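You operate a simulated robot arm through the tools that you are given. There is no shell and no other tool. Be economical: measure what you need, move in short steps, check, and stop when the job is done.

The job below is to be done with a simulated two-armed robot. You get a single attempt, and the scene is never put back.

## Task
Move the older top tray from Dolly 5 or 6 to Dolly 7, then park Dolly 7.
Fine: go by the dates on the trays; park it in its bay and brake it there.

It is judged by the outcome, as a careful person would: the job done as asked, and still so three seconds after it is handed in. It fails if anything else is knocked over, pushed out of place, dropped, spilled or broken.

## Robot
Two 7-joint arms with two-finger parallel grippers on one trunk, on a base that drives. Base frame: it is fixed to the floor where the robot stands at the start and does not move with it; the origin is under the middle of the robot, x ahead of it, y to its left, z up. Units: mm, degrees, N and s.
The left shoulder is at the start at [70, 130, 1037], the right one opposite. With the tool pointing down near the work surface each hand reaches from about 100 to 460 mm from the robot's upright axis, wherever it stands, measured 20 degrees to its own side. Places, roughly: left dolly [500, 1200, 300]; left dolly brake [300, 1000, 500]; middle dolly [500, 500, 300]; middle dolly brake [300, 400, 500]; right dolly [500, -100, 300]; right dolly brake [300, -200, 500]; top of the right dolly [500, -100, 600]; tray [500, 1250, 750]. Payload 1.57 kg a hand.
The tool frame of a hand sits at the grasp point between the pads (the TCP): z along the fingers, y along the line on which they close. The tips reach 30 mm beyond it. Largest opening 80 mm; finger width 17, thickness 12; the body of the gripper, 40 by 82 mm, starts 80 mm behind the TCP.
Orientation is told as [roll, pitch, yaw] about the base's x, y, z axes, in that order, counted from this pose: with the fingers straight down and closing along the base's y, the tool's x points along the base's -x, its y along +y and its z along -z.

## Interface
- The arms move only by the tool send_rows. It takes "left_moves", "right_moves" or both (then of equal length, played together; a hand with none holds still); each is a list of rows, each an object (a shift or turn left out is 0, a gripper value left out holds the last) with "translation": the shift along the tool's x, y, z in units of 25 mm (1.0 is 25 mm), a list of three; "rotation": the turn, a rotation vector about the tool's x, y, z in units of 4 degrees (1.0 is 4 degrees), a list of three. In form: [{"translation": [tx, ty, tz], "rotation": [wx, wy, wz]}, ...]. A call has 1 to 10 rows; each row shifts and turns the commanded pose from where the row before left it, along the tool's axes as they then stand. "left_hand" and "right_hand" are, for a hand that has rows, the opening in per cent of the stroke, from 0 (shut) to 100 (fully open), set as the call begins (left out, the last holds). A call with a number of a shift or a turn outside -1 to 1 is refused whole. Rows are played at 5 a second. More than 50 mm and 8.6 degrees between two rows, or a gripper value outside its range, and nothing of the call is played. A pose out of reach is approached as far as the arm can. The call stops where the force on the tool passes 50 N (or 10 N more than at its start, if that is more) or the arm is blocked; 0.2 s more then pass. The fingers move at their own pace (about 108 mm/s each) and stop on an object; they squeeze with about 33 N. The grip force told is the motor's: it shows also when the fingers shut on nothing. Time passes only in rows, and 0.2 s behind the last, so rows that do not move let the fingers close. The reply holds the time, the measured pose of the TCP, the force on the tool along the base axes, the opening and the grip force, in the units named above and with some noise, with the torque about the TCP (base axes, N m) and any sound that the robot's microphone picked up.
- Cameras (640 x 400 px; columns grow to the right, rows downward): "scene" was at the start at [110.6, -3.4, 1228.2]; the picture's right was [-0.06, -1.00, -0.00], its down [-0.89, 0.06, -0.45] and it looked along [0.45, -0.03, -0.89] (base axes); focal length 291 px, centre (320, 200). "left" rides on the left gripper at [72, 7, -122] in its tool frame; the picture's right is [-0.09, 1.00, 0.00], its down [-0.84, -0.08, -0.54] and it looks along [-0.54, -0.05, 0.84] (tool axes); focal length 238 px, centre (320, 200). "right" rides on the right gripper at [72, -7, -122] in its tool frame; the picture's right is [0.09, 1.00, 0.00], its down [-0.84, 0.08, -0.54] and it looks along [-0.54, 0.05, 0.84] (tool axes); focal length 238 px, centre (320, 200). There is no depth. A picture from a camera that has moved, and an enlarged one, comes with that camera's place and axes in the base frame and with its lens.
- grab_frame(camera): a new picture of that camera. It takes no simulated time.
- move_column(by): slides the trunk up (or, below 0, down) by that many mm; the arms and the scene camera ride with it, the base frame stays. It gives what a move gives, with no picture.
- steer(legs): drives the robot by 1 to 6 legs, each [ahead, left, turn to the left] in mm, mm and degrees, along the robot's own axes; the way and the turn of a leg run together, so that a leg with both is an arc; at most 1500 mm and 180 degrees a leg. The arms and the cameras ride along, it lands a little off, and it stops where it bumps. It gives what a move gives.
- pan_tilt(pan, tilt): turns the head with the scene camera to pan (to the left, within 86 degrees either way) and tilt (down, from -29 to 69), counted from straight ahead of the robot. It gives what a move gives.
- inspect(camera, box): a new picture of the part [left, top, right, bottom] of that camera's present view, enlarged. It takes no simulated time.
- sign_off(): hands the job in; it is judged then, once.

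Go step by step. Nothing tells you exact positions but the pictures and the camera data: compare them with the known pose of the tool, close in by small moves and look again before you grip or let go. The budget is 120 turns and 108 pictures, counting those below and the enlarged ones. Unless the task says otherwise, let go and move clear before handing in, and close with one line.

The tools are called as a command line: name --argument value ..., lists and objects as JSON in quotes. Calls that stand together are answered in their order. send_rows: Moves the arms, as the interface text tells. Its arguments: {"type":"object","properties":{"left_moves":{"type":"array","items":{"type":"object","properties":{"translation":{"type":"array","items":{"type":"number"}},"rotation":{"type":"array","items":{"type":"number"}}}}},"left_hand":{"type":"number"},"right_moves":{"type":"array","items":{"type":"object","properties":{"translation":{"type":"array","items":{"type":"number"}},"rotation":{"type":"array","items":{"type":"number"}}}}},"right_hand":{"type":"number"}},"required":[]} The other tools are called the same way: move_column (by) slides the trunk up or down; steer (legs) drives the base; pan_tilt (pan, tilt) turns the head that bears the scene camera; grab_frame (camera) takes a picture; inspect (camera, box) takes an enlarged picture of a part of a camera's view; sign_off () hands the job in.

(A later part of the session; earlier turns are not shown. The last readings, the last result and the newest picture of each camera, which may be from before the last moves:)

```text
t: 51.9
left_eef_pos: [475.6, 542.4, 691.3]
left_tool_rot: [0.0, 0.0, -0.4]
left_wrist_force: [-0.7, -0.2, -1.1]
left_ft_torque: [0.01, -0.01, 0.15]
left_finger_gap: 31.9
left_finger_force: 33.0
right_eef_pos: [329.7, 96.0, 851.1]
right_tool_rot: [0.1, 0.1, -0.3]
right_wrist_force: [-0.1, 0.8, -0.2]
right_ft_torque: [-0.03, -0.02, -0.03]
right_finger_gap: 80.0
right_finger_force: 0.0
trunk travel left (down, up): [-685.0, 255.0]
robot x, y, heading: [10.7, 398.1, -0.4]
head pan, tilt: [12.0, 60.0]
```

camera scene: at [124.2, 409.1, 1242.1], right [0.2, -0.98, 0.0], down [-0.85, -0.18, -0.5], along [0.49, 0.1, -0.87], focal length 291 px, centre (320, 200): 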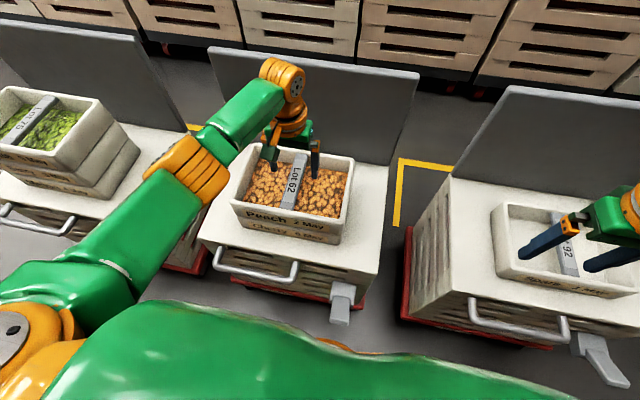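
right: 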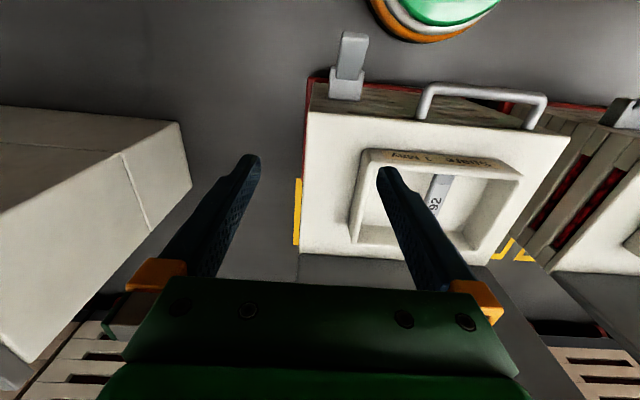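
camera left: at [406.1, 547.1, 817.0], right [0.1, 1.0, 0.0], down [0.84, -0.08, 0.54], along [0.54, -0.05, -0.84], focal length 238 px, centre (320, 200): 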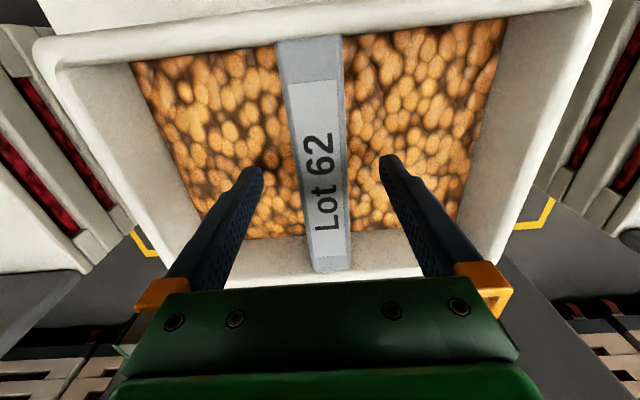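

Gripped (gap 32 mm). Test lift by about 20 mm.

send_rows --left_moves '[{"translation": [0, 0, -0.2]}, {"translation": [0, 0, -0.3]}, {"translation": [0, 0, -0.4]}, {}]'

grab_frame --camera "scene"

```text
t: 52.9
left_eef_pos: [480.0, 541.9, 713.3]
left_tool_rot: [-0.1, 0.1, -0.3]
left_wrist_force: [-0.1, 0.0, -6.0]
left_ft_torque: [-0.01, 0.01, -0.02]
left_finger_gap: 31.8
left_finger_force: 32.7
right_eef_pos: [331.2, 96.8, 850.6]
right_tool_rot: [-0.1, 0.1, -0.2]
right_wrist_force: [0.2, 0.8, 0.1]
right_ft_torque: [-0.01, -0.04, 0.01]
right_finger_gap: 80.0
right_finger_force: 0.1
trunk travel left (down, up): [-685.0, 255.0]
robot x, y, heading: [12.8, 393.1, -0.1]
head pan, tilt: [12.0, 60.0]
```

```text
73 pictures are left
camera scene: at [125.6, 409.6, 1241.9], right [0.2, -0.98, 0.0], down [-0.85, -0.18, -0.5], along [0.49, 0.1, -0.87], focal length 291 px, centre (320, 200)
```

scene: 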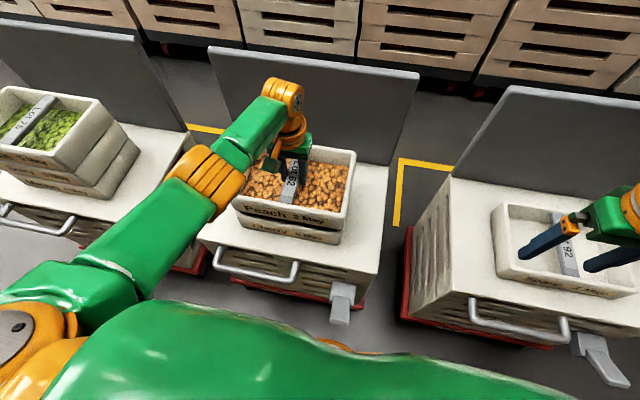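

The tray lifts cleanly (≈0.6 kg, level). Raise it further, back up, go right to Dolly 7.

send_rows --left_moves '[{"translation": [0, 0, -0.6]}, {"translation": [0, 0, -0.8]}, {"translation": [0, 0, -0.8]}, {"translation": [0, 0, -0.8]}, {"translation": [0, 0, -0.8]}, {"translation": [0, 0, -0.6]}, {}]'

steer --legs '[[-150, 0, 0]]'

grab_frame --camera "scene"

```text
t: 54.5
left_eef_pos: [480.2, 542.4, 823.4]
left_tool_rot: [0.0, 0.1, -0.3]
left_wrist_force: [0.5, -0.1, -5.6]
left_ft_torque: [-0.01, 0.06, -0.01]
left_finger_gap: 31.9
left_finger_force: 33.5
right_eef_pos: [331.9, 97.2, 850.7]
right_tool_rot: [0.0, 0.0, -0.3]
right_wrist_force: [-0.4, -0.1, -0.5]
right_ft_torque: [0.01, 0.04, 0.01]
right_finger_gap: 80.1
right_finger_force: 0.0
trunk travel left (down, up): [-685.0, 255.0]
robot x, y, heading: [13.8, 397.2, -0.0]
head pan, tilt: [12.0, 60.0]
```

```text
t: 55.9
left_eef_pos: [331.3, 544.9, 821.4]
left_tool_rot: [0.0, 0.3, -0.2]
left_wrist_force: [-0.7, 0.0, -6.4]
left_ft_torque: [-0.02, 0.05, -0.04]
left_finger_gap: 31.8
left_finger_force: 32.9
right_eef_pos: [183.4, 96.5, 850.2]
right_tool_rot: [0.0, 0.2, -0.1]
right_wrist_force: [0.8, -0.2, 0.0]
right_ft_torque: [-0.03, 0.03, 0.02]
right_finger_gap: 79.8
right_finger_force: 0.0
trunk travel left (down, up): [-685.0, 255.0]
robot x, y, heading: [-138.1, 396.8, -0.1]
head pan, tilt: [12.0, 60.0]
```

```text
72 pictures are left
camera scene: at [-22.7, 410.5, 1241.8], right [0.2, -0.98, 0.0], down [-0.85, -0.18, -0.5], along [0.49, 0.1, -0.87], focal length 291 px, centre (320, 200)
```

scene: 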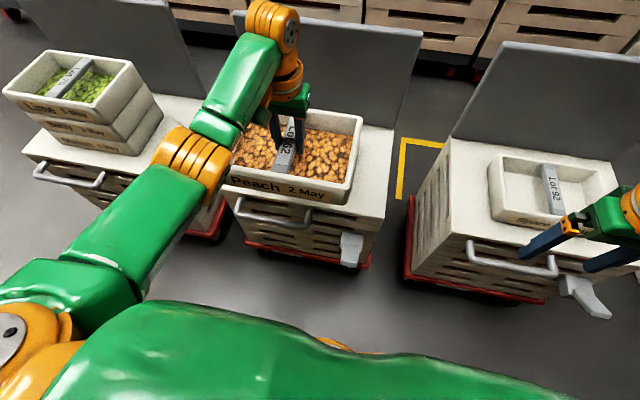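

steer --legs '[[0, -620, 0]]'

pan_tilt --pan 15 --tilt 58

grab_frame --camera "scene"

grab_frame --camera "right"

```text
t: 59.3
left_eef_pos: [328.1, -73.4, 822.2]
left_tool_rot: [0.0, 0.1, 0.0]
left_wrist_force: [-0.6, 1.1, -5.8]
left_ft_torque: [0.03, 0.0, 0.03]
left_finger_gap: 31.8
left_finger_force: 33.3
right_eef_pos: [181.4, -518.7, 851.8]
right_tool_rot: [-0.1, 0.1, 0.0]
right_wrist_force: [-0.5, 0.3, -0.1]
right_ft_torque: [0.01, -0.02, -0.02]
right_finger_gap: 80.1
right_finger_force: 0.0
trunk travel left (down, up): [-685.0, 255.0]
robot x, y, heading: [-141.7, -224.0, -0.2]
head pan, tilt: [12.0, 60.0]
```

```text
t: 60.0
left_eef_pos: [327.4, -73.1, 823.5]
left_tool_rot: [0.1, 0.1, 0.0]
left_wrist_force: [0.5, -0.7, -6.2]
left_ft_torque: [0.0, 0.03, -0.01]
left_finger_gap: 31.8
left_finger_force: 32.7
right_eef_pos: [182.5, -518.9, 850.4]
right_tool_rot: [-0.2, 0.1, 0.0]
right_wrist_force: [-0.9, -1.1, -0.3]
right_ft_torque: [0.0, 0.04, 0.01]
right_finger_gap: 80.1
right_finger_force: 0.1
trunk travel left (down, up): [-685.0, 255.0]
robot x, y, heading: [-140.9, -218.9, -0.2]
head pan, tilt: [15.0, 58.0]
```

```text
71 pictures are left
camera scene: at [-24.0, -203.3, 1244.3], right [0.26, -0.97, 0.0], down [-0.82, -0.22, -0.53], along [0.51, 0.14, -0.85], focal length 291 px, centre (320, 200)
```

scene: 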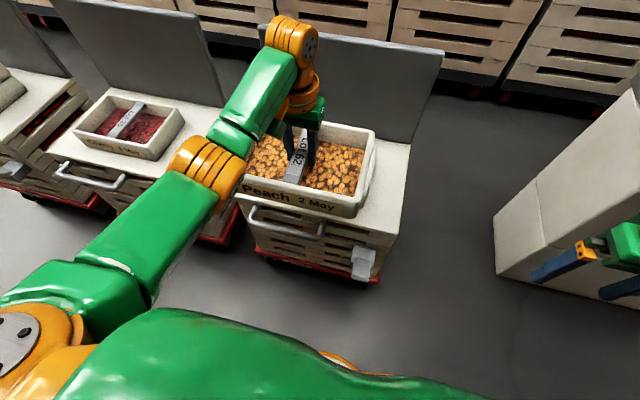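

```text
70 pictures are left
camera right: at [110.5, -525.8, 971.7], right [-0.09, 1.0, 0.0], down [0.84, 0.08, 0.54], along [0.54, 0.05, -0.84], focal length 238 px, centre (320, 200)
```

right: 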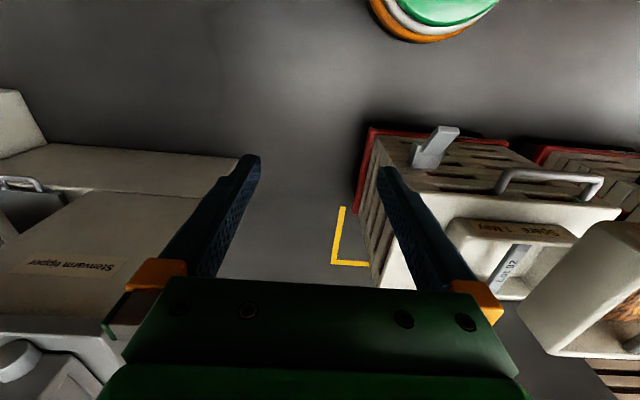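

Peach sits above the view of the Spare tray. From earlier frames, Spare's bar is centred at about [480, -85], z≈620 (same arrangement as Cherry below Peach). I'll confirm with the right wrist camera from closer.

send_rows --right_moves '[{"translation": [-0.5, 1, 0]}, {"translation": [-0.5, 1, 0]}, {"translation": [-0.5, 1, 0]}, {"translation": [-0.5, 1, 0]}, {"translation": [-0.5, 1, 0]}]'

grab_frame --camera "right"

```text
t: 61.1
left_eef_pos: [327.6, -72.1, 822.9]
left_tool_rot: [0.0, 0.2, -0.1]
left_wrist_force: [-0.7, -0.3, -6.2]
left_ft_torque: [0.0, 0.05, 0.01]
left_finger_gap: 31.7
left_finger_force: 32.6
right_eef_pos: [243.8, -392.3, 850.4]
right_tool_rot: [-0.1, 0.0, 0.0]
right_wrist_force: [0.3, -0.5, -0.3]
right_ft_torque: [0.0, 0.03, -0.01]
right_finger_gap: 80.2
right_finger_force: 0.1
trunk travel left (down, up): [-685.0, 255.0]
robot x, y, heading: [-140.0, -225.8, -0.0]
head pan, tilt: [15.0, 58.0]
```

```text
69 pictures are left
camera right: at [172.7, -399.0, 972.2], right [-0.09, 1.0, 0.0], down [0.84, 0.08, 0.54], along [0.54, 0.05, -0.84], focal length 238 px, centre (320, 200)
```

right: 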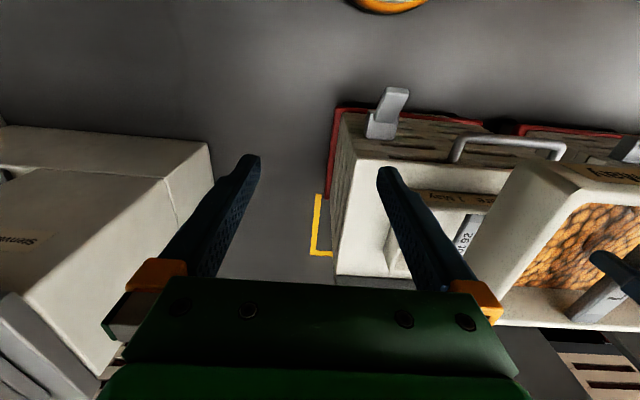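

steer --legs '[[0, 250, 0]]'

pan_tilt --pan -8 --tilt 50

inspect --camera "scene" --box '[220, 100, 460, 280]'

grab_frame --camera "right"

```text
t: 63.0
left_eef_pos: [328.0, 173.0, 822.2]
left_tool_rot: [0.1, 0.1, 0.0]
left_wrist_force: [0.3, -0.6, -6.4]
left_ft_torque: [0.03, 0.06, -0.01]
left_finger_gap: 31.8
left_finger_force: 32.8
right_eef_pos: [244.3, -147.6, 852.2]
right_tool_rot: [0.0, 0.2, 0.0]
right_wrist_force: [0.2, 0.2, 0.7]
right_ft_torque: [0.0, -0.04, 0.0]
right_finger_gap: 80.0
right_finger_force: 0.0
trunk travel left (down, up): [-685.0, 255.0]
robot x, y, heading: [-140.1, 24.1, 0.1]
head pan, tilt: [15.0, 58.0]
```

```text
t: 63.8
left_eef_pos: [326.5, 174.7, 821.5]
left_tool_rot: [0.0, 0.2, 0.0]
left_wrist_force: [0.0, 0.1, -6.0]
left_ft_torque: [0.03, 0.0, 0.0]
left_finger_gap: 31.5
left_finger_force: 33.0
right_eef_pos: [244.9, -146.5, 851.3]
right_tool_rot: [-0.1, 0.1, 0.0]
right_wrist_force: [-0.9, -0.5, 0.0]
right_ft_torque: [0.01, -0.03, -0.01]
right_finger_gap: 80.1
right_finger_force: 0.0
trunk travel left (down, up): [-685.0, 255.0]
robot x, y, heading: [-138.3, 24.0, -0.2]
head pan, tilt: [-8.0, 50.0]
```

```text
2.22 times, centred on (340, 190) of scene
camera zoom: at [-14.5, 15.2, 1254.5], right [-0.14, -0.99, 0.0], down [-0.76, 0.1, -0.64], along [0.64, -0.09, -0.77], focal length 646 px, centre (276, 222)
```

zoom: 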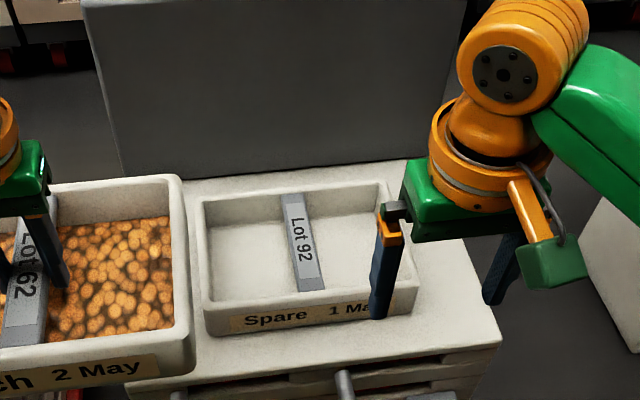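

```text
67 pictures are left
camera right: at [172.2, -153.1, 972.2], right [-0.09, 1.0, 0.0], down [0.84, 0.08, 0.54], along [0.54, 0.05, -0.84], focal length 238 px, centre (320, 200)
```

right: 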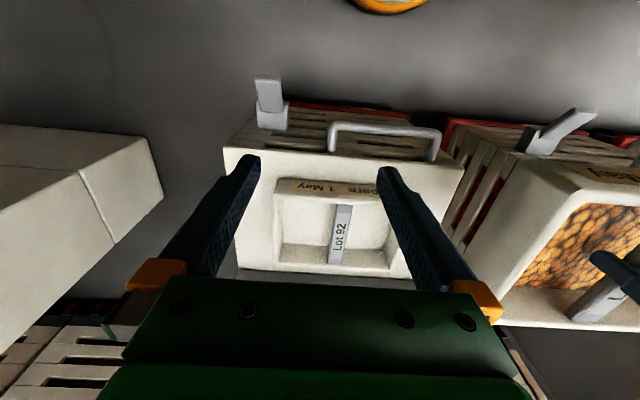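

Spare's bar measured from two cameras: centre [480, -87], z≈620, yaw ≈0. Drive the left hand over it.

steer --legs '[[0, -260, 0], [148, 0, 0]]'

```text
t: 66.7
left_eef_pos: [475.8, -89.7, 824.3]
left_tool_rot: [0.0, 0.0, -0.2]
left_wrist_force: [0.1, 0.2, -5.5]
left_ft_torque: [0.0, 0.02, 0.02]
left_finger_gap: 31.9
left_finger_force: 33.2
right_eef_pos: [389.7, -410.1, 850.4]
right_tool_rot: [-0.1, -0.1, -0.2]
right_wrist_force: [0.2, 0.2, 0.5]
right_ft_torque: [0.0, 0.01, -0.01]
right_finger_gap: 79.8
right_finger_force: 0.0
trunk travel left (down, up): [-685.0, 255.0]
robot x, y, heading: [9.5, -238.5, -0.1]
head pan, tilt: [-8.0, 50.0]
```

Lower to just above the Spare tray, then check.

send_rows --left_moves '[{"translation": [0, 0.1, 0.8]}, {"translation": [0, 0, 0.8]}, {"translation": [0, 0, 0.8]}, {"translation": [0, 0, 0.8]}, {"translation": [0, 0, 0.8]}, {}]'

pan_tilt --pan 15 --tilt 60

inspect --camera "scene" --box '[200, 120, 440, 290]'

grab_frame --camera "right"

```text
t: 68.1
left_eef_pos: [476.4, -87.5, 722.5]
left_tool_rot: [0.0, 0.1, -0.1]
left_wrist_force: [0.2, -0.2, -6.0]
left_ft_torque: [-0.02, 0.05, -0.01]
left_finger_gap: 31.7
left_finger_force: 33.1
right_eef_pos: [391.3, -410.1, 851.9]
right_tool_rot: [0.0, 0.1, -0.1]
right_wrist_force: [-0.2, 0.6, 0.3]
right_ft_torque: [0.01, 0.0, -0.01]
right_finger_gap: 79.9
right_finger_force: 0.1
trunk travel left (down, up): [-685.0, 255.0]
robot x, y, heading: [4.0, -240.1, -0.2]
head pan, tilt: [-8.0, 50.0]
```

```text
t: 68.9
left_eef_pos: [476.4, -87.3, 722.3]
left_tool_rot: [0.0, 0.1, -0.1]
left_wrist_force: [-0.1, -0.6, -6.2]
left_ft_torque: [-0.01, 0.01, -0.01]
left_finger_gap: 31.5
left_finger_force: 34.0
right_eef_pos: [390.8, -410.5, 852.4]
right_tool_rot: [-0.1, 0.1, -0.2]
right_wrist_force: [0.2, -0.2, 0.5]
right_ft_torque: [0.0, -0.03, 0.0]
right_finger_gap: 80.1
right_finger_force: 0.1
trunk travel left (down, up): [-685.0, 255.0]
robot x, y, heading: [8.7, -236.9, 0.0]
head pan, tilt: [15.0, 60.0]
```

```text
2.35 times, centred on (320, 205) of scene
camera zoom: at [122.1, -219.2, 1241.9], right [0.26, -0.97, 0.0], down [-0.84, -0.22, -0.5], along [0.48, 0.13, -0.87], focal length 684 px, centre (320, 188)
```

zoom: 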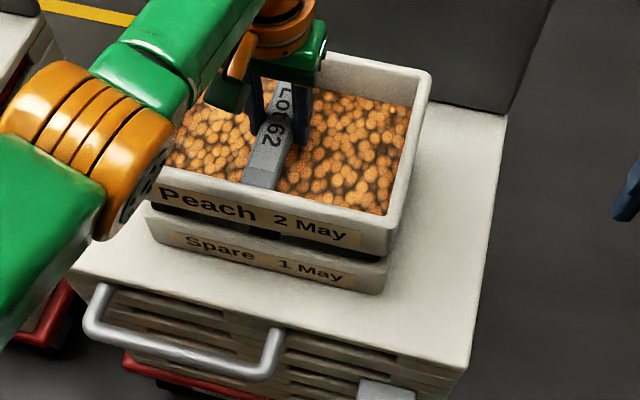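

```text
65 pictures are left
camera right: at [319.8, -416.2, 972.1], right [-0.09, 1.0, 0.0], down [0.84, 0.08, 0.54], along [0.54, 0.05, -0.84], focal length 238 px, centre (320, 200)
```

right: 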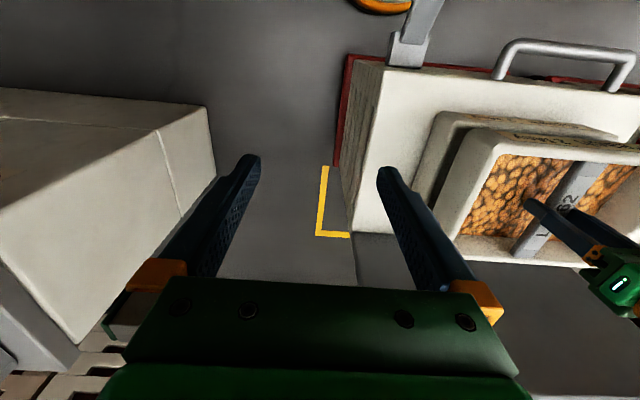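

Aligned. Lower gently until contact.

send_rows --left_moves '[{"translation": [0, 0, 0.5]}, {"translation": [0, 0, 0.4]}, {"translation": [0, 0, 0.2]}, {"translation": [0, 0, 0.1]}, {}]'

```text
t: 70.1
left_eef_pos: [475.1, -88.6, 691.9]
left_tool_rot: [0.0, 0.1, -0.2]
left_wrist_force: [-0.2, 0.6, -5.8]
left_ft_torque: [0.01, 0.05, -0.03]
left_finger_gap: 31.6
left_finger_force: 32.8
right_eef_pos: [391.7, -410.0, 852.0]
right_tool_rot: [0.0, 0.1, -0.2]
right_wrist_force: [0.8, 0.5, 0.5]
right_ft_torque: [-0.04, 0.03, -0.01]
right_finger_gap: 79.9
right_finger_force: 0.0
trunk travel left (down, up): [-685.0, 255.0]
robot x, y, heading: [8.1, -235.7, -0.1]
head pan, tilt: [15.0, 60.0]
```

send_rows --left_moves '[{"translation": [0, 0, 0.08]}, {"translation": [0, 0, 0.08]}, {}]'

inspect --camera "scene" --box '[200, 120, 440, 290]'

```text
t: 70.9
left_eef_pos: [473.4, -85.9, 692.2]
left_tool_rot: [-0.1, -0.1, -0.1]
left_wrist_force: [5.8, 1.0, 9.4]
left_ft_torque: [0.05, 0.86, -0.06]
left_finger_gap: 31.8
left_finger_force: 32.6
right_eef_pos: [391.4, -410.8, 852.5]
right_tool_rot: [0.1, 0.0, -0.2]
right_wrist_force: [1.0, 0.7, -0.1]
right_ft_torque: [-0.01, 0.0, 0.01]
right_finger_gap: 80.0
right_finger_force: 0.0
trunk travel left (down, up): [-685.0, 255.0]
robot x, y, heading: [10.3, -237.2, -0.5]
head pan, tilt: [15.0, 60.0]
```

```text
2.35 times, centred on (320, 205) of scene
camera zoom: at [120.4, -219.8, 1242.3], right [0.26, -0.97, 0.0], down [-0.84, -0.22, -0.5], along [0.48, 0.13, -0.87], focal length 684 px, centre (320, 188)
```

zoom: 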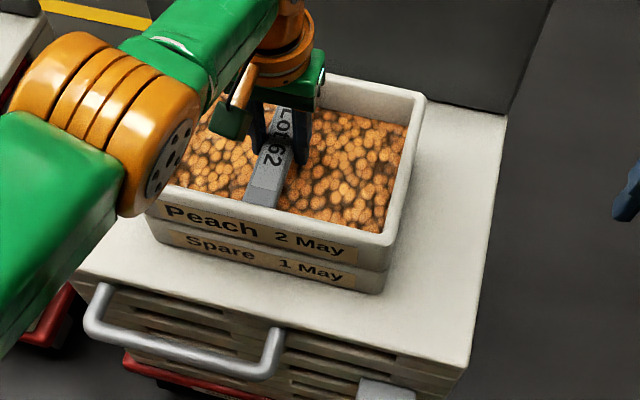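

Seated and well aligned. Relax slightly, open, and rise.

send_rows --left_moves '[{"translation": [0, 0, -0.08]}, {}]'

send_rows --left_moves '[{}, {}, {}]' --left_hand 100

send_rows --left_moves '[{"translation": [0, 0, -0.4]}, {"translation": [0, 0, -0.8]}, {"translation": [0, 0, -1]}, {"translation": [0, 0, -1]}, {"translation": [0, 0, -1]}, {"translation": [0, 0, -1]}, {"translation": [0, 0, -1]}]'

grab_frame --camera "scene"

grab_frame --camera "left"

```text
t: 71.5
left_eef_pos: [473.9, -87.9, 691.7]
left_tool_rot: [0.0, 0.1, -0.2]
left_wrist_force: [-0.7, 0.7, -1.7]
left_ft_torque: [0.03, -0.38, 0.07]
left_finger_gap: 31.8
left_finger_force: 33.0
right_eef_pos: [391.7, -410.0, 852.1]
right_tool_rot: [0.0, 0.1, -0.2]
right_wrist_force: [0.1, -0.1, -1.0]
right_ft_torque: [0.02, -0.02, 0.03]
right_finger_gap: 79.7
right_finger_force: 0.1
trunk travel left (down, up): [-685.0, 255.0]
robot x, y, heading: [9.5, -237.7, -0.2]
head pan, tilt: [15.0, 60.0]
```

```text
t: 72.3
left_eef_pos: [473.3, -87.4, 691.4]
left_tool_rot: [0.1, 0.0, -0.1]
left_wrist_force: [0.7, -0.3, -0.4]
left_ft_torque: [0.02, 0.02, -0.02]
left_finger_gap: 80.2
left_finger_force: 0.0
right_eef_pos: [389.8, -411.5, 850.2]
right_tool_rot: [-0.1, 0.0, -0.2]
right_wrist_force: [0.4, -0.1, -0.7]
right_ft_torque: [-0.01, -0.03, 0.03]
right_finger_gap: 80.1
right_finger_force: 0.1
trunk travel left (down, up): [-685.0, 255.0]
robot x, y, heading: [9.3, -237.0, -0.4]
head pan, tilt: [15.0, 60.0]
```

```text
t: 73.9
left_eef_pos: [473.2, -86.4, 846.3]
left_tool_rot: [0.1, 0.1, -0.3]
left_wrist_force: [0.3, 0.2, 0.0]
left_ft_torque: [0.0, 0.01, 0.0]
left_finger_gap: 80.2
left_finger_force: 0.0
right_eef_pos: [390.7, -410.1, 853.1]
right_tool_rot: [-0.1, 0.0, -0.2]
right_wrist_force: [0.3, -0.4, 0.3]
right_ft_torque: [0.0, 0.01, 0.02]
right_finger_gap: 79.9
right_finger_force: 0.0
trunk travel left (down, up): [-685.0, 255.0]
robot x, y, heading: [6.7, -239.1, -0.2]
head pan, tilt: [15.0, 60.0]
```

```text
63 pictures are left
camera scene: at [120.3, -219.0, 1242.1], right [0.26, -0.97, 0.0], down [-0.84, -0.22, -0.5], along [0.48, 0.13, -0.87], focal length 291 px, centre (320, 200)
```

scene: 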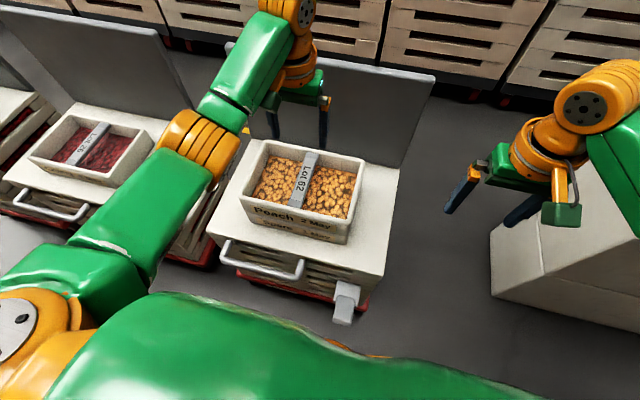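

```text
62 pictures are left
camera left: at [402.3, -80.2, 969.1], right [0.1, 1.0, 0.0], down [0.84, -0.08, 0.54], along [0.54, -0.05, -0.84], focal length 238 px, centre (320, 200)
```

left: 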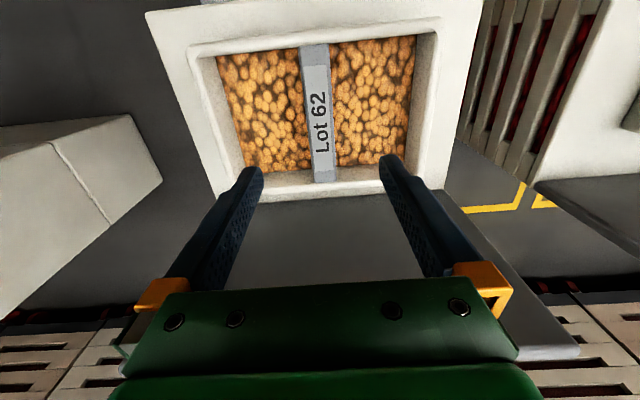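

The Peach tray now rests on Spare on Dolly 7. Next I need to understand the brake levers; I'll back off and lower the trunk to see them from the side.

steer --legs '[[-400, 0, 0], [0, 330, 0]]'

move_column --by -480

pan_tilt --pan 0 --tilt 20

grab_frame --camera "scene"

```text
t: 78.2
left_eef_pos: [68.2, 242.8, 845.6]
left_tool_rot: [0.2, -0.1, -0.5]
left_wrist_force: [-0.1, 0.5, -0.1]
left_ft_torque: [-0.03, 0.03, -0.01]
left_finger_gap: 80.1
left_finger_force: 0.1
right_eef_pos: [-15.6, -79.0, 852.0]
right_tool_rot: [0.0, 0.0, -0.4]
right_wrist_force: [0.0, 0.0, -0.1]
right_ft_torque: [-0.04, -0.03, 0.01]
right_finger_gap: 80.1
right_finger_force: 0.0
trunk travel left (down, up): [-685.0, 255.0]
robot x, y, heading: [-402.7, 96.2, -0.4]
head pan, tilt: [15.0, 60.0]
```

```text
refused: -480 is not a number from -400 to 400
```

```text
t: 79.3
left_eef_pos: [69.0, 243.3, 846.1]
left_tool_rot: [0.0, 0.0, -0.3]
left_wrist_force: [0.3, 0.1, -0.2]
left_ft_torque: [0.01, -0.01, 0.0]
left_finger_gap: 80.1
left_finger_force: 0.1
right_eef_pos: [-16.6, -80.0, 852.2]
right_tool_rot: [-0.1, 0.0, -0.4]
right_wrist_force: [0.7, 0.0, 0.1]
right_ft_torque: [0.0, 0.01, -0.03]
right_finger_gap: 80.2
right_finger_force: 0.1
trunk travel left (down, up): [-685.0, 255.0]
robot x, y, heading: [-398.3, 93.5, -0.4]
head pan, tilt: [0.0, 20.0]
```

```text
61 pictures are left
camera scene: at [-256.8, 94.6, 1300.2], right [-0.01, -1.0, 0.0], down [-0.34, 0.0, -0.94], along [0.94, -0.01, -0.34], focal length 291 px, centre (320, 200)
```

scene: 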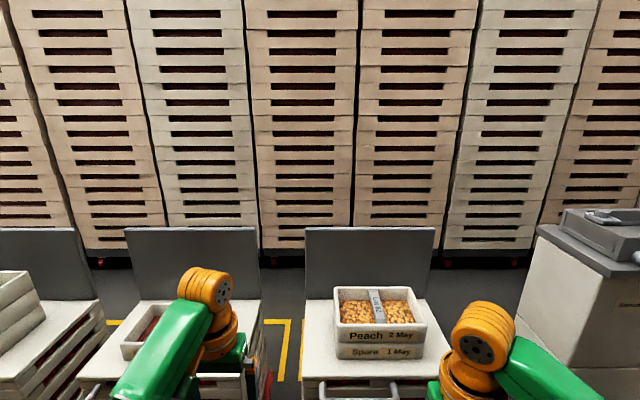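

move_column --by -400

pan_tilt --pan -5 --tilt 25

grab_frame --camera "scene"

```text
t: 83.2
left_eef_pos: [69.0, 243.1, 446.4]
left_tool_rot: [0.1, 0.0, -0.4]
left_wrist_force: [0.1, 0.2, 0.5]
left_ft_torque: [0.03, -0.01, -0.02]
left_finger_gap: 80.1
left_finger_force: 0.1
right_eef_pos: [-15.9, -79.1, 451.2]
right_tool_rot: [0.0, 0.0, -0.4]
right_wrist_force: [-0.6, 1.1, 0.4]
right_ft_torque: [-0.02, -0.03, 0.01]
right_finger_gap: 79.9
right_finger_force: 0.1
trunk travel left (down, up): [-285.0, 655.0]
robot x, y, heading: [-399.0, 91.7, -0.4]
head pan, tilt: [0.0, 20.0]
```

```text
t: 83.8
left_eef_pos: [67.9, 244.1, 446.3]
left_tool_rot: [-0.1, 0.0, -0.5]
left_wrist_force: [0.8, 0.2, -0.1]
left_ft_torque: [0.02, 0.0, 0.02]
left_finger_gap: 79.9
left_finger_force: 0.1
right_eef_pos: [-15.7, -80.1, 452.0]
right_tool_rot: [0.0, 0.1, -0.4]
right_wrist_force: [-1.7, -0.1, -0.3]
right_ft_torque: [-0.01, 0.01, 0.01]
right_finger_gap: 79.7
right_finger_force: 0.0
trunk travel left (down, up): [-285.0, 655.0]
robot x, y, heading: [-398.8, 95.9, -0.3]
head pan, tilt: [-5.0, 25.0]
```

```text
60 pictures are left
camera scene: at [-258.2, 86.6, 892.2], right [-0.09, -1.0, 0.0], down [-0.42, 0.04, -0.91], along [0.9, -0.08, -0.42], focal length 291 px, centre (320, 200)
```

scene: 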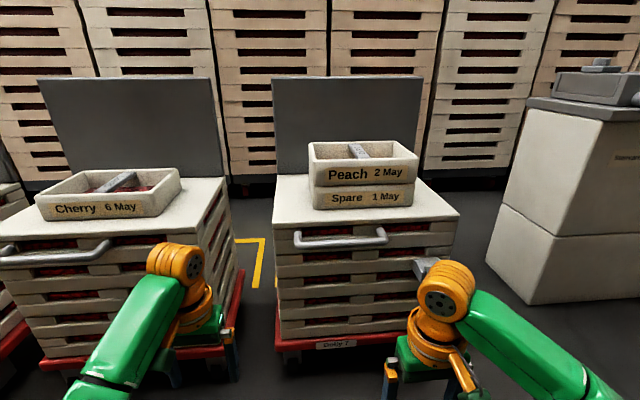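

steer --legs '[[0, 190, 0]]'

pan_tilt --pan -20 --tilt 28

grab_frame --camera "scene"

```text
t: 85.4
left_eef_pos: [69.3, 431.5, 446.0]
left_tool_rot: [0.0, 0.0, -0.4]
left_wrist_force: [-0.2, 0.5, 0.0]
left_ft_torque: [-0.01, 0.0, 0.0]
left_finger_gap: 79.8
left_finger_force: 0.1
right_eef_pos: [-15.3, 108.9, 450.8]
right_tool_rot: [-0.1, 0.0, -0.4]
right_wrist_force: [-1.0, 0.3, 0.6]
right_ft_torque: [-0.02, 0.0, 0.0]
right_finger_gap: 79.9
right_finger_force: 0.0
trunk travel left (down, up): [-285.0, 655.0]
robot x, y, heading: [-398.4, 284.5, -0.5]
head pan, tilt: [-5.0, 25.0]
```

```text
t: 86.1
left_eef_pos: [69.6, 431.4, 445.7]
left_tool_rot: [0.1, 0.1, -0.5]
left_wrist_force: [0.7, 0.0, 0.8]
left_ft_torque: [0.01, 0.0, 0.01]
left_finger_gap: 79.9
left_finger_force: 0.0
right_eef_pos: [-16.0, 109.0, 451.5]
right_tool_rot: [0.0, 0.0, -0.4]
right_wrist_force: [0.6, -0.5, 0.8]
right_ft_torque: [-0.02, 0.01, -0.01]
right_finger_gap: 79.9
right_finger_force: 0.1
trunk travel left (down, up): [-285.0, 655.0]
robot x, y, heading: [-398.8, 281.4, -0.6]
head pan, tilt: [-20.0, 28.0]
```

```text
59 pictures are left
camera scene: at [-263.1, 252.3, 887.4], right [-0.35, -0.94, 0.0], down [-0.44, 0.16, -0.88], along [0.83, -0.31, -0.47], focal length 291 px, centre (320, 200)
```

scene: 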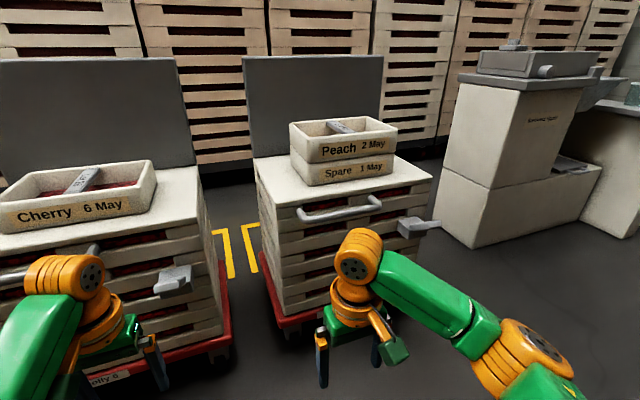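

inspect --camera "scene" --box '[360, 190, 460, 260]'

inspect --camera "scene" --box '[110, 240, 260, 330]'

```text
5.71 times, centred on (410, 225) of scene
camera zoom: at [-263.1, 252.3, 887.4], right [-0.35, -0.94, 0.0], down [-0.44, 0.16, -0.88], along [0.83, -0.31, -0.47], focal length 1661 px, centre (-194, 57)
```

zoom: 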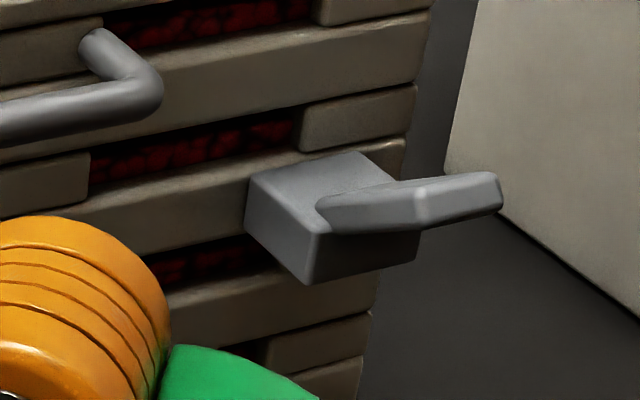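

```text
4.27 times, centred on (185, 285) of scene
camera zoom: at [-263.1, 252.3, 887.4], right [-0.35, -0.94, 0.0], down [-0.44, 0.16, -0.88], along [0.83, -0.31, -0.47], focal length 1240 px, centre (896, -163)
```

zoom: 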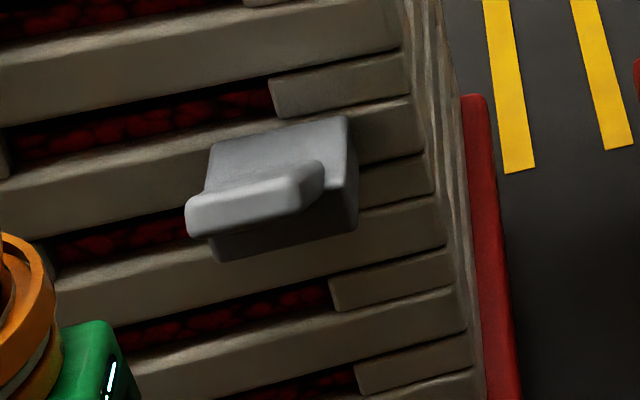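

Both levers look alike (tilted up ~40°), so the brake state must be tested by feel. I'll turn both hands 90° (fingers closing along x) to grip Dolly 7's handle bar (≈[291, y -120…94, z 506]).

send_rows --left_moves '[{"rotation": [0, 0, 1]}, {"rotation": [0, 0, 1]}, {"rotation": [0, 0, 1]}, {"rotation": [0, 0, 1]}, {"rotation": [0, 0, 1]}, {"rotation": [0, 0, 1]}, {"rotation": [0, 0, 1]}, {"rotation": [0, 0, 1]}, {"rotation": [0, 0, 1]}, {"rotation": [0, 0, 1]}]' --right_moves '[{"rotation": [0, 0, -1]}, {"rotation": [0, 0, -1]}, {"rotation": [0, 0, -1]}, {"rotation": [0, 0, -1]}, {"rotation": [0, 0, -1]}, {"rotation": [0, 0, -1]}, {"rotation": [0, 0, -1]}, {"rotation": [0, 0, -1]}, {"rotation": [0, 0, -1]}, {"rotation": [0, 0, -1]}]'

send_rows --left_moves '[{"rotation": [0, 0, 1]}, {"rotation": [0, 0, 1]}, {"rotation": [0, 0, 1]}, {"rotation": [0, 0, 1]}, {"rotation": [0, 0, 1]}, {"rotation": [0, 0, 1]}, {"rotation": [0, 0, 1]}, {"rotation": [0, 0, 1]}, {"rotation": [0, 0, 1]}, {"rotation": [0, 0, 1]}]' --right_moves '[{"rotation": [0, 0, -1]}, {"rotation": [0, 0, -1]}, {"rotation": [0, 0, -1]}, {"rotation": [0, 0, -1]}, {"rotation": [0, 0, -1]}, {"rotation": [0, 0, -1]}, {"rotation": [0, 0, -1]}, {"rotation": [0, 0, -1]}, {"rotation": [0, 0, -1]}, {"rotation": [0, 0, -1]}]'

send_rows --left_moves '[{"rotation": [0, 0, 1]}, {"rotation": [0, 0, 1]}, {"rotation": [0, 0, 0.4]}, {}]' --right_moves '[{"rotation": [0, 0, -1]}, {"rotation": [0, 0, -1]}, {"rotation": [0, 0, -0.6]}, {}]'

```text
t: 88.3
left_eef_pos: [69.7, 431.7, 446.5]
left_tool_rot: [0.1, 0.0, -40.5]
left_wrist_force: [0.7, -0.6, -0.2]
left_ft_torque: [0.04, 0.04, 0.04]
left_finger_gap: 79.9
left_finger_force: 0.0
right_eef_pos: [-14.8, 108.8, 452.1]
right_tool_rot: [0.0, 0.1, 39.7]
right_wrist_force: [0.0, -0.5, 0.4]
right_ft_torque: [0.01, 0.01, -0.02]
right_finger_gap: 79.9
right_finger_force: 0.0
trunk travel left (down, up): [-285.0, 655.0]
robot x, y, heading: [-396.4, 284.1, -0.3]
head pan, tilt: [-20.0, 28.0]
```

```text
t: 90.5
left_eef_pos: [70.6, 431.9, 445.7]
left_tool_rot: [0.0, -0.1, -80.5]
left_wrist_force: [-0.1, 0.1, 1.3]
left_ft_torque: [-0.04, 0.03, 0.01]
left_finger_gap: 80.1
left_finger_force: 0.0
right_eef_pos: [-16.2, 109.1, 451.8]
right_tool_rot: [-0.1, 0.1, 79.7]
right_wrist_force: [0.7, -0.5, 0.6]
right_ft_torque: [0.0, 0.01, -0.01]
right_finger_gap: 79.9
right_finger_force: 0.1
trunk travel left (down, up): [-285.0, 655.0]
robot x, y, heading: [-396.1, 284.3, -0.5]
head pan, tilt: [-20.0, 28.0]
```

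```text
t: 91.5
left_eef_pos: [69.9, 431.7, 445.0]
left_tool_rot: [-0.1, 0.1, -90.0]
left_wrist_force: [0.2, -0.6, 0.4]
left_ft_torque: [0.04, 0.0, -0.01]
left_finger_gap: 80.2
left_finger_force: 0.2
right_eef_pos: [-15.7, 108.4, 450.1]
right_tool_rot: [0.1, 0.0, 90.1]
right_wrist_force: [0.2, -0.5, 0.5]
right_ft_torque: [0.01, 0.02, 0.0]
right_finger_gap: 80.1
right_finger_force: 0.2
trunk travel left (down, up): [-285.0, 655.0]
robot x, y, heading: [-398.9, 286.4, -0.5]
head pan, tilt: [-20.0, 28.0]
```

send_rows --left_moves '[{"translation": [-0.24, -0.845, -0.75]}, {"translation": [-0.24, -0.845, -0.75]}, {"translation": [-0.24, -0.845, -0.75]}, {"translation": [-0.24, -0.845, -0.75]}, {"translation": [-0.24, -0.845, -0.75]}, {"translation": [-0.24, -0.845, -0.75]}, {"translation": [-0.24, -0.845, -0.75]}, {"translation": [-0.24, -0.845, -0.75]}]' --right_moves '[{"translation": [-0.675, 0.415, -0.75]}, {"translation": [-0.675, 0.415, -0.75]}, {"translation": [-0.675, 0.415, -0.75]}, {"translation": [-0.675, 0.415, -0.75]}, {"translation": [-0.675, 0.415, -0.75]}, {"translation": [-0.675, 0.415, -0.75]}, {"translation": [-0.675, 0.415, -0.75]}, {"translation": [-0.675, 0.415, -0.75]}]'

steer --legs '[[0, -335, 0.4]]'

pan_tilt --pan 0 --tilt 30

grab_frame --camera "scene"

grab_frame --camera "right"

```text
t: 93.3
left_eef_pos: [-99.3, 385.0, 597.3]
left_tool_rot: [0.0, 0.0, -90.0]
left_wrist_force: [0.6, 0.1, -0.3]
left_ft_torque: [-0.03, 0.04, 0.01]
left_finger_gap: 79.9
left_finger_force: 0.0
right_eef_pos: [-99.7, 244.8, 599.9]
right_tool_rot: [0.0, 0.1, 90.0]
right_wrist_force: [-0.7, 0.3, 0.5]
right_ft_torque: [0.01, 0.0, -0.02]
right_finger_gap: 80.0
right_finger_force: 0.1
trunk travel left (down, up): [-285.0, 655.0]
robot x, y, heading: [-397.7, 282.7, -0.4]
head pan, tilt: [-20.0, 28.0]
```

```text
t: 95.5
left_eef_pos: [-101.1, 52.8, 597.9]
left_tool_rot: [0.0, -0.1, -89.7]
left_wrist_force: [-0.4, 0.6, -0.1]
left_ft_torque: [0.0, 0.02, -0.01]
left_finger_gap: 79.9
left_finger_force: 0.0
right_eef_pos: [-99.4, -86.3, 599.3]
right_tool_rot: [0.0, 0.0, 90.3]
right_wrist_force: [0.0, 0.4, -0.3]
right_ft_torque: [-0.02, 0.0, 0.01]
right_finger_gap: 80.0
right_finger_force: 0.1
trunk travel left (down, up): [-285.0, 655.0]
robot x, y, heading: [-397.9, -48.0, -0.4]
head pan, tilt: [-20.0, 28.0]
```

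```text
t: 96.3
left_eef_pos: [-100.4, 52.7, 595.6]
left_tool_rot: [0.0, 0.0, -89.8]
left_wrist_force: [0.4, 0.1, -0.5]
left_ft_torque: [-0.06, -0.01, 0.0]
left_finger_gap: 80.0
left_finger_force: 0.0
right_eef_pos: [-100.4, -86.9, 599.9]
right_tool_rot: [0.0, 0.0, 90.3]
right_wrist_force: [-0.3, -0.4, -1.0]
right_ft_torque: [0.0, 0.01, 0.01]
right_finger_gap: 80.0
right_finger_force: 0.0
trunk travel left (down, up): [-285.0, 655.0]
robot x, y, heading: [-393.7, -50.7, -0.1]
head pan, tilt: [0.0, 30.0]
```

```text
56 pictures are left
camera scene: at [-259.7, -48.9, 884.2], right [0.0, -1.0, 0.0], down [-0.5, 0.0, -0.87], along [0.87, 0.0, -0.5], focal length 291 px, centre (320, 200)
```

scene: 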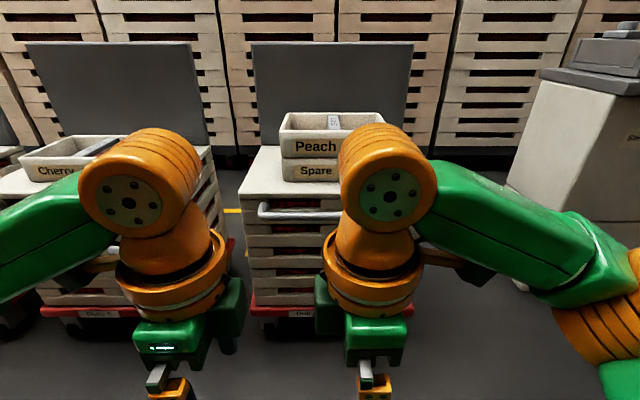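

```text
55 pictures are left
camera right: at [-92.2, -158.3, 720.7], right [-1.0, -0.1, 0.0], down [-0.08, 0.84, 0.54], along [-0.05, 0.54, -0.84], focal length 238 px, centre (320, 200)
```

right: 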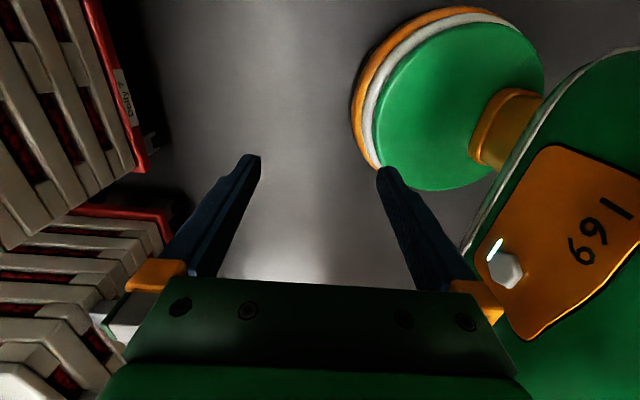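

Base front is about 200 mm ahead of the axis, so approaching to x≈-10 is fine. I'll narrow the fingers and approach to just short of the handle to measure it precisely.

send_rows --left_moves '[{"translation": [0, 0, -0.6]}, {}]' --right_moves '[{"translation": [0, 0, -0.6]}, {}]' --left_hand 60 --right_hand 60

steer --legs '[[330, 0, 0]]'

grab_frame --camera "left"

grab_frame --camera "right"

```text
t: 97.0
left_eef_pos: [-101.1, 53.0, 612.3]
left_tool_rot: [0.0, 0.0, -89.7]
left_wrist_force: [-0.9, -0.1, 0.3]
left_ft_torque: [-0.01, -0.01, -0.01]
left_finger_gap: 47.7
left_finger_force: 0.1
right_eef_pos: [-99.3, -85.7, 614.0]
right_tool_rot: [0.1, 0.1, 90.3]
right_wrist_force: [-1.1, -0.4, 0.1]
right_ft_torque: [0.0, -0.02, 0.0]
right_finger_gap: 48.1
right_finger_force: 0.0
trunk travel left (down, up): [-285.0, 655.0]
robot x, y, heading: [-396.9, -50.2, 0.1]
head pan, tilt: [0.0, 30.0]
```

```text
t: 99.1
left_eef_pos: [230.3, 53.0, 612.9]
left_tool_rot: [-0.1, 0.0, -89.7]
left_wrist_force: [0.5, -0.1, -0.3]
left_ft_torque: [-0.02, -0.01, -0.01]
left_finger_gap: 48.6
left_finger_force: 0.0
right_eef_pos: [231.6, -87.0, 615.2]
right_tool_rot: [0.0, 0.0, 90.4]
right_wrist_force: [-0.4, -0.1, -0.6]
right_ft_torque: [0.0, 0.03, -0.01]
right_finger_gap: 48.2
right_finger_force: 0.1
trunk travel left (down, up): [-285.0, 655.0]
robot x, y, heading: [-69.0, -50.4, -0.1]
head pan, tilt: [0.0, 30.0]
```

```text
54 pictures are left
camera left: at [236.9, 124.2, 734.5], right [1.0, -0.09, 0.0], down [-0.07, -0.84, 0.54], along [-0.05, -0.54, -0.84], focal length 238 px, centre (320, 200)
```

left: 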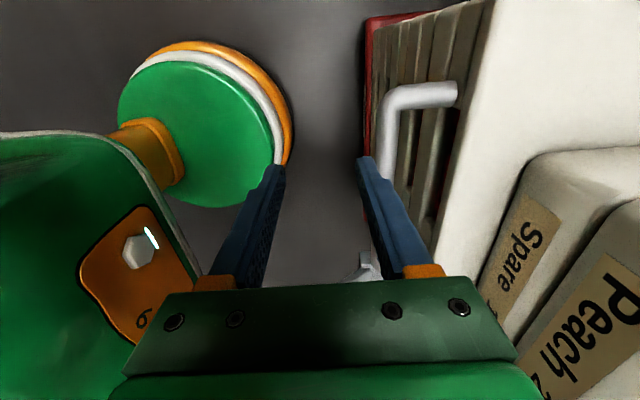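

```text
53 pictures are left
camera right: at [238.3, -158.4, 735.7], right [-1.0, -0.1, 0.0], down [-0.08, 0.84, 0.54], along [-0.05, 0.54, -0.84], focal length 238 px, centre (320, 200)
```

right: 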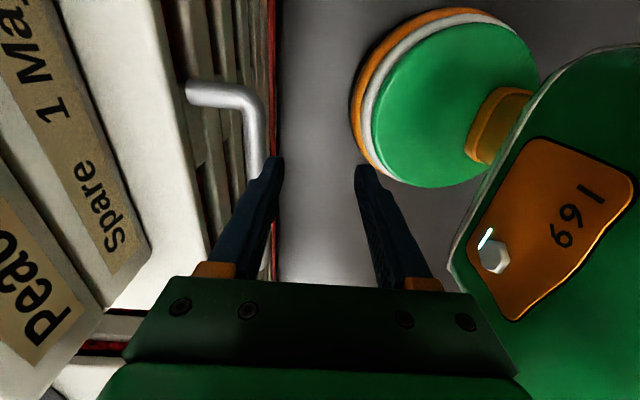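

Handle bar is at x≈293, z≈525, y −108…72; dolly's top edge at x≈337. Move the hands above the bar, opening narrowed to 40 mm.

send_rows --left_moves '[{"translation": [-0.15, 0.84, 0]}, {"translation": [-0.15, 0.84, 0]}, {"translation": [-0.15, 0.84, 0]}, {}]' --right_moves '[{"translation": [-0.12, -0.83, 0]}, {"translation": [-0.12, -0.83, 0]}, {"translation": [-0.12, -0.83, 0]}, {}]' --left_hand 52 --right_hand 52

grab_frame --camera "left"

grab_frame --camera "right"

grab_frame --camera "scene"

```text
t: 100.1
left_eef_pos: [294.3, 41.9, 611.8]
left_tool_rot: [0.0, -0.1, -89.7]
left_wrist_force: [0.6, -0.7, 0.4]
left_ft_torque: [0.02, 0.01, 0.03]
left_finger_gap: 41.6
left_finger_force: 0.1
right_eef_pos: [293.5, -76.9, 615.5]
right_tool_rot: [-0.1, 0.1, 90.4]
right_wrist_force: [-0.1, 0.2, 0.5]
right_ft_torque: [0.0, -0.02, 0.01]
right_finger_gap: 41.6
right_finger_force: 0.1
trunk travel left (down, up): [-285.0, 655.0]
robot x, y, heading: [-66.1, -50.2, -0.1]
head pan, tilt: [0.0, 30.0]
```

```text
52 pictures are left
camera left: at [300.3, 112.9, 734.3], right [1.0, -0.09, 0.0], down [-0.07, -0.84, 0.54], along [-0.05, -0.54, -0.84], focal length 238 px, centre (320, 200)
```

left: 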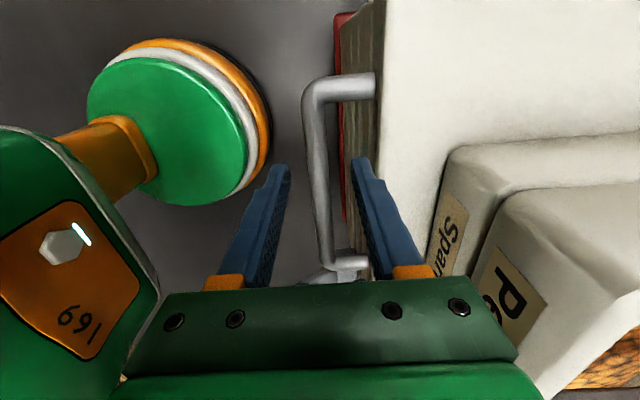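

```text
51 pictures are left
camera right: at [301.4, -149.2, 736.2], right [-1.0, -0.1, 0.0], down [-0.08, 0.84, 0.54], along [-0.05, 0.54, -0.84], focal length 238 px, centre (320, 200)
```

right: 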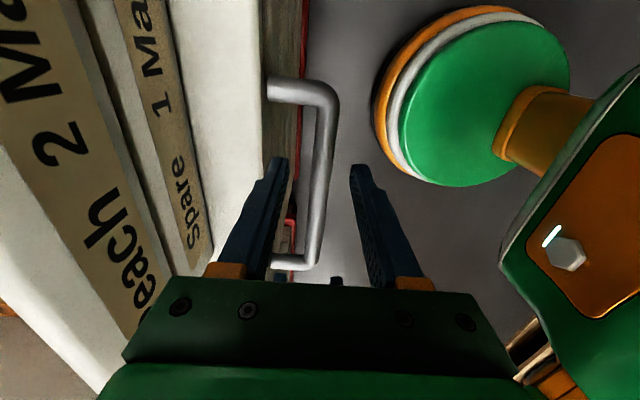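

```text
50 pictures are left
camera scene: at [70.9, -49.3, 884.2], right [0.0, -1.0, 0.0], down [-0.5, 0.0, -0.87], along [0.87, 0.0, -0.5], focal length 291 px, centre (320, 200)
```

scene: 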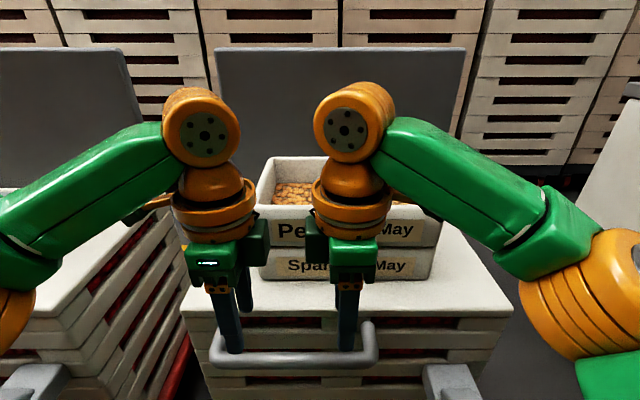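

Bar lies between both finger pairs (x≈290). Lowering both hands onto it.

send_rows --left_moves '[{"translation": [0, -0.14, 0.6]}, {"translation": [0, 0, 0.6]}, {"translation": [0, 0, 0.6]}, {"translation": [0, 0, 0.6]}, {"translation": [0, 0, 0.6]}, {"translation": [0, 0, 0.4]}, {}]' --right_moves '[{"translation": [0, 0.14, 0.6]}, {"translation": [0, 0, 0.6]}, {"translation": [0, 0, 0.6]}, {"translation": [0, 0, 0.6]}, {"translation": [0, 0, 0.6]}, {"translation": [0, 0, 0.5]}, {}]'

grab_frame --camera "left"

grab_frame --camera "scene"

```text
t: 101.7
left_eef_pos: [290.0, 40.4, 527.1]
left_tool_rot: [0.0, 0.0, -89.8]
left_wrist_force: [-1.0, 0.2, 0.2]
left_ft_torque: [-0.01, 0.03, 0.0]
left_finger_gap: 41.7
left_finger_force: 0.0
right_eef_pos: [290.5, -76.6, 526.8]
right_tool_rot: [-0.1, 0.0, 90.4]
right_wrist_force: [0.3, 0.7, -0.2]
right_ft_torque: [-0.02, -0.01, 0.02]
right_finger_gap: 41.9
right_finger_force: 0.0
trunk travel left (down, up): [-285.0, 655.0]
robot x, y, heading: [-66.8, -47.8, -0.0]
head pan, tilt: [0.0, 30.0]
```

```text
49 pictures are left
camera left: at [296.6, 112.4, 649.9], right [1.0, -0.09, 0.0], down [-0.07, -0.84, 0.54], along [-0.05, -0.54, -0.84], focal length 238 px, centre (320, 200)
```

left: 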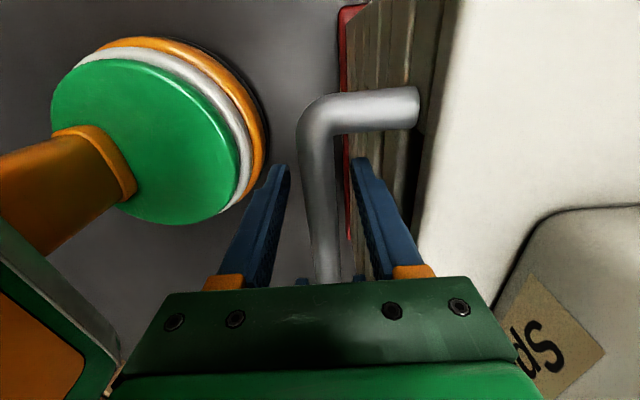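

```text
48 pictures are left
camera scene: at [70.9, -49.3, 884.2], right [0.0, -1.0, 0.0], down [-0.5, 0.0, -0.87], along [0.87, 0.0, -0.5], focal length 291 px, centre (320, 200)
```

scene: 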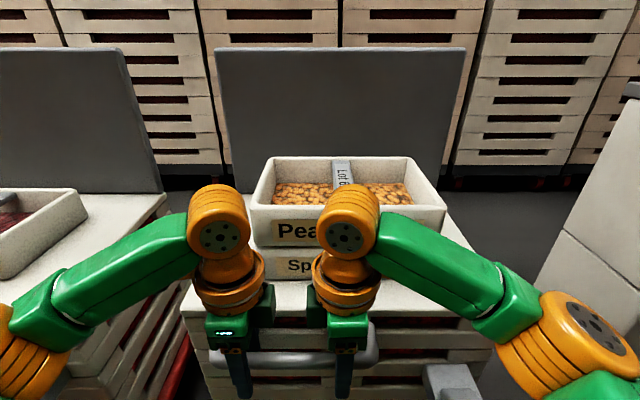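

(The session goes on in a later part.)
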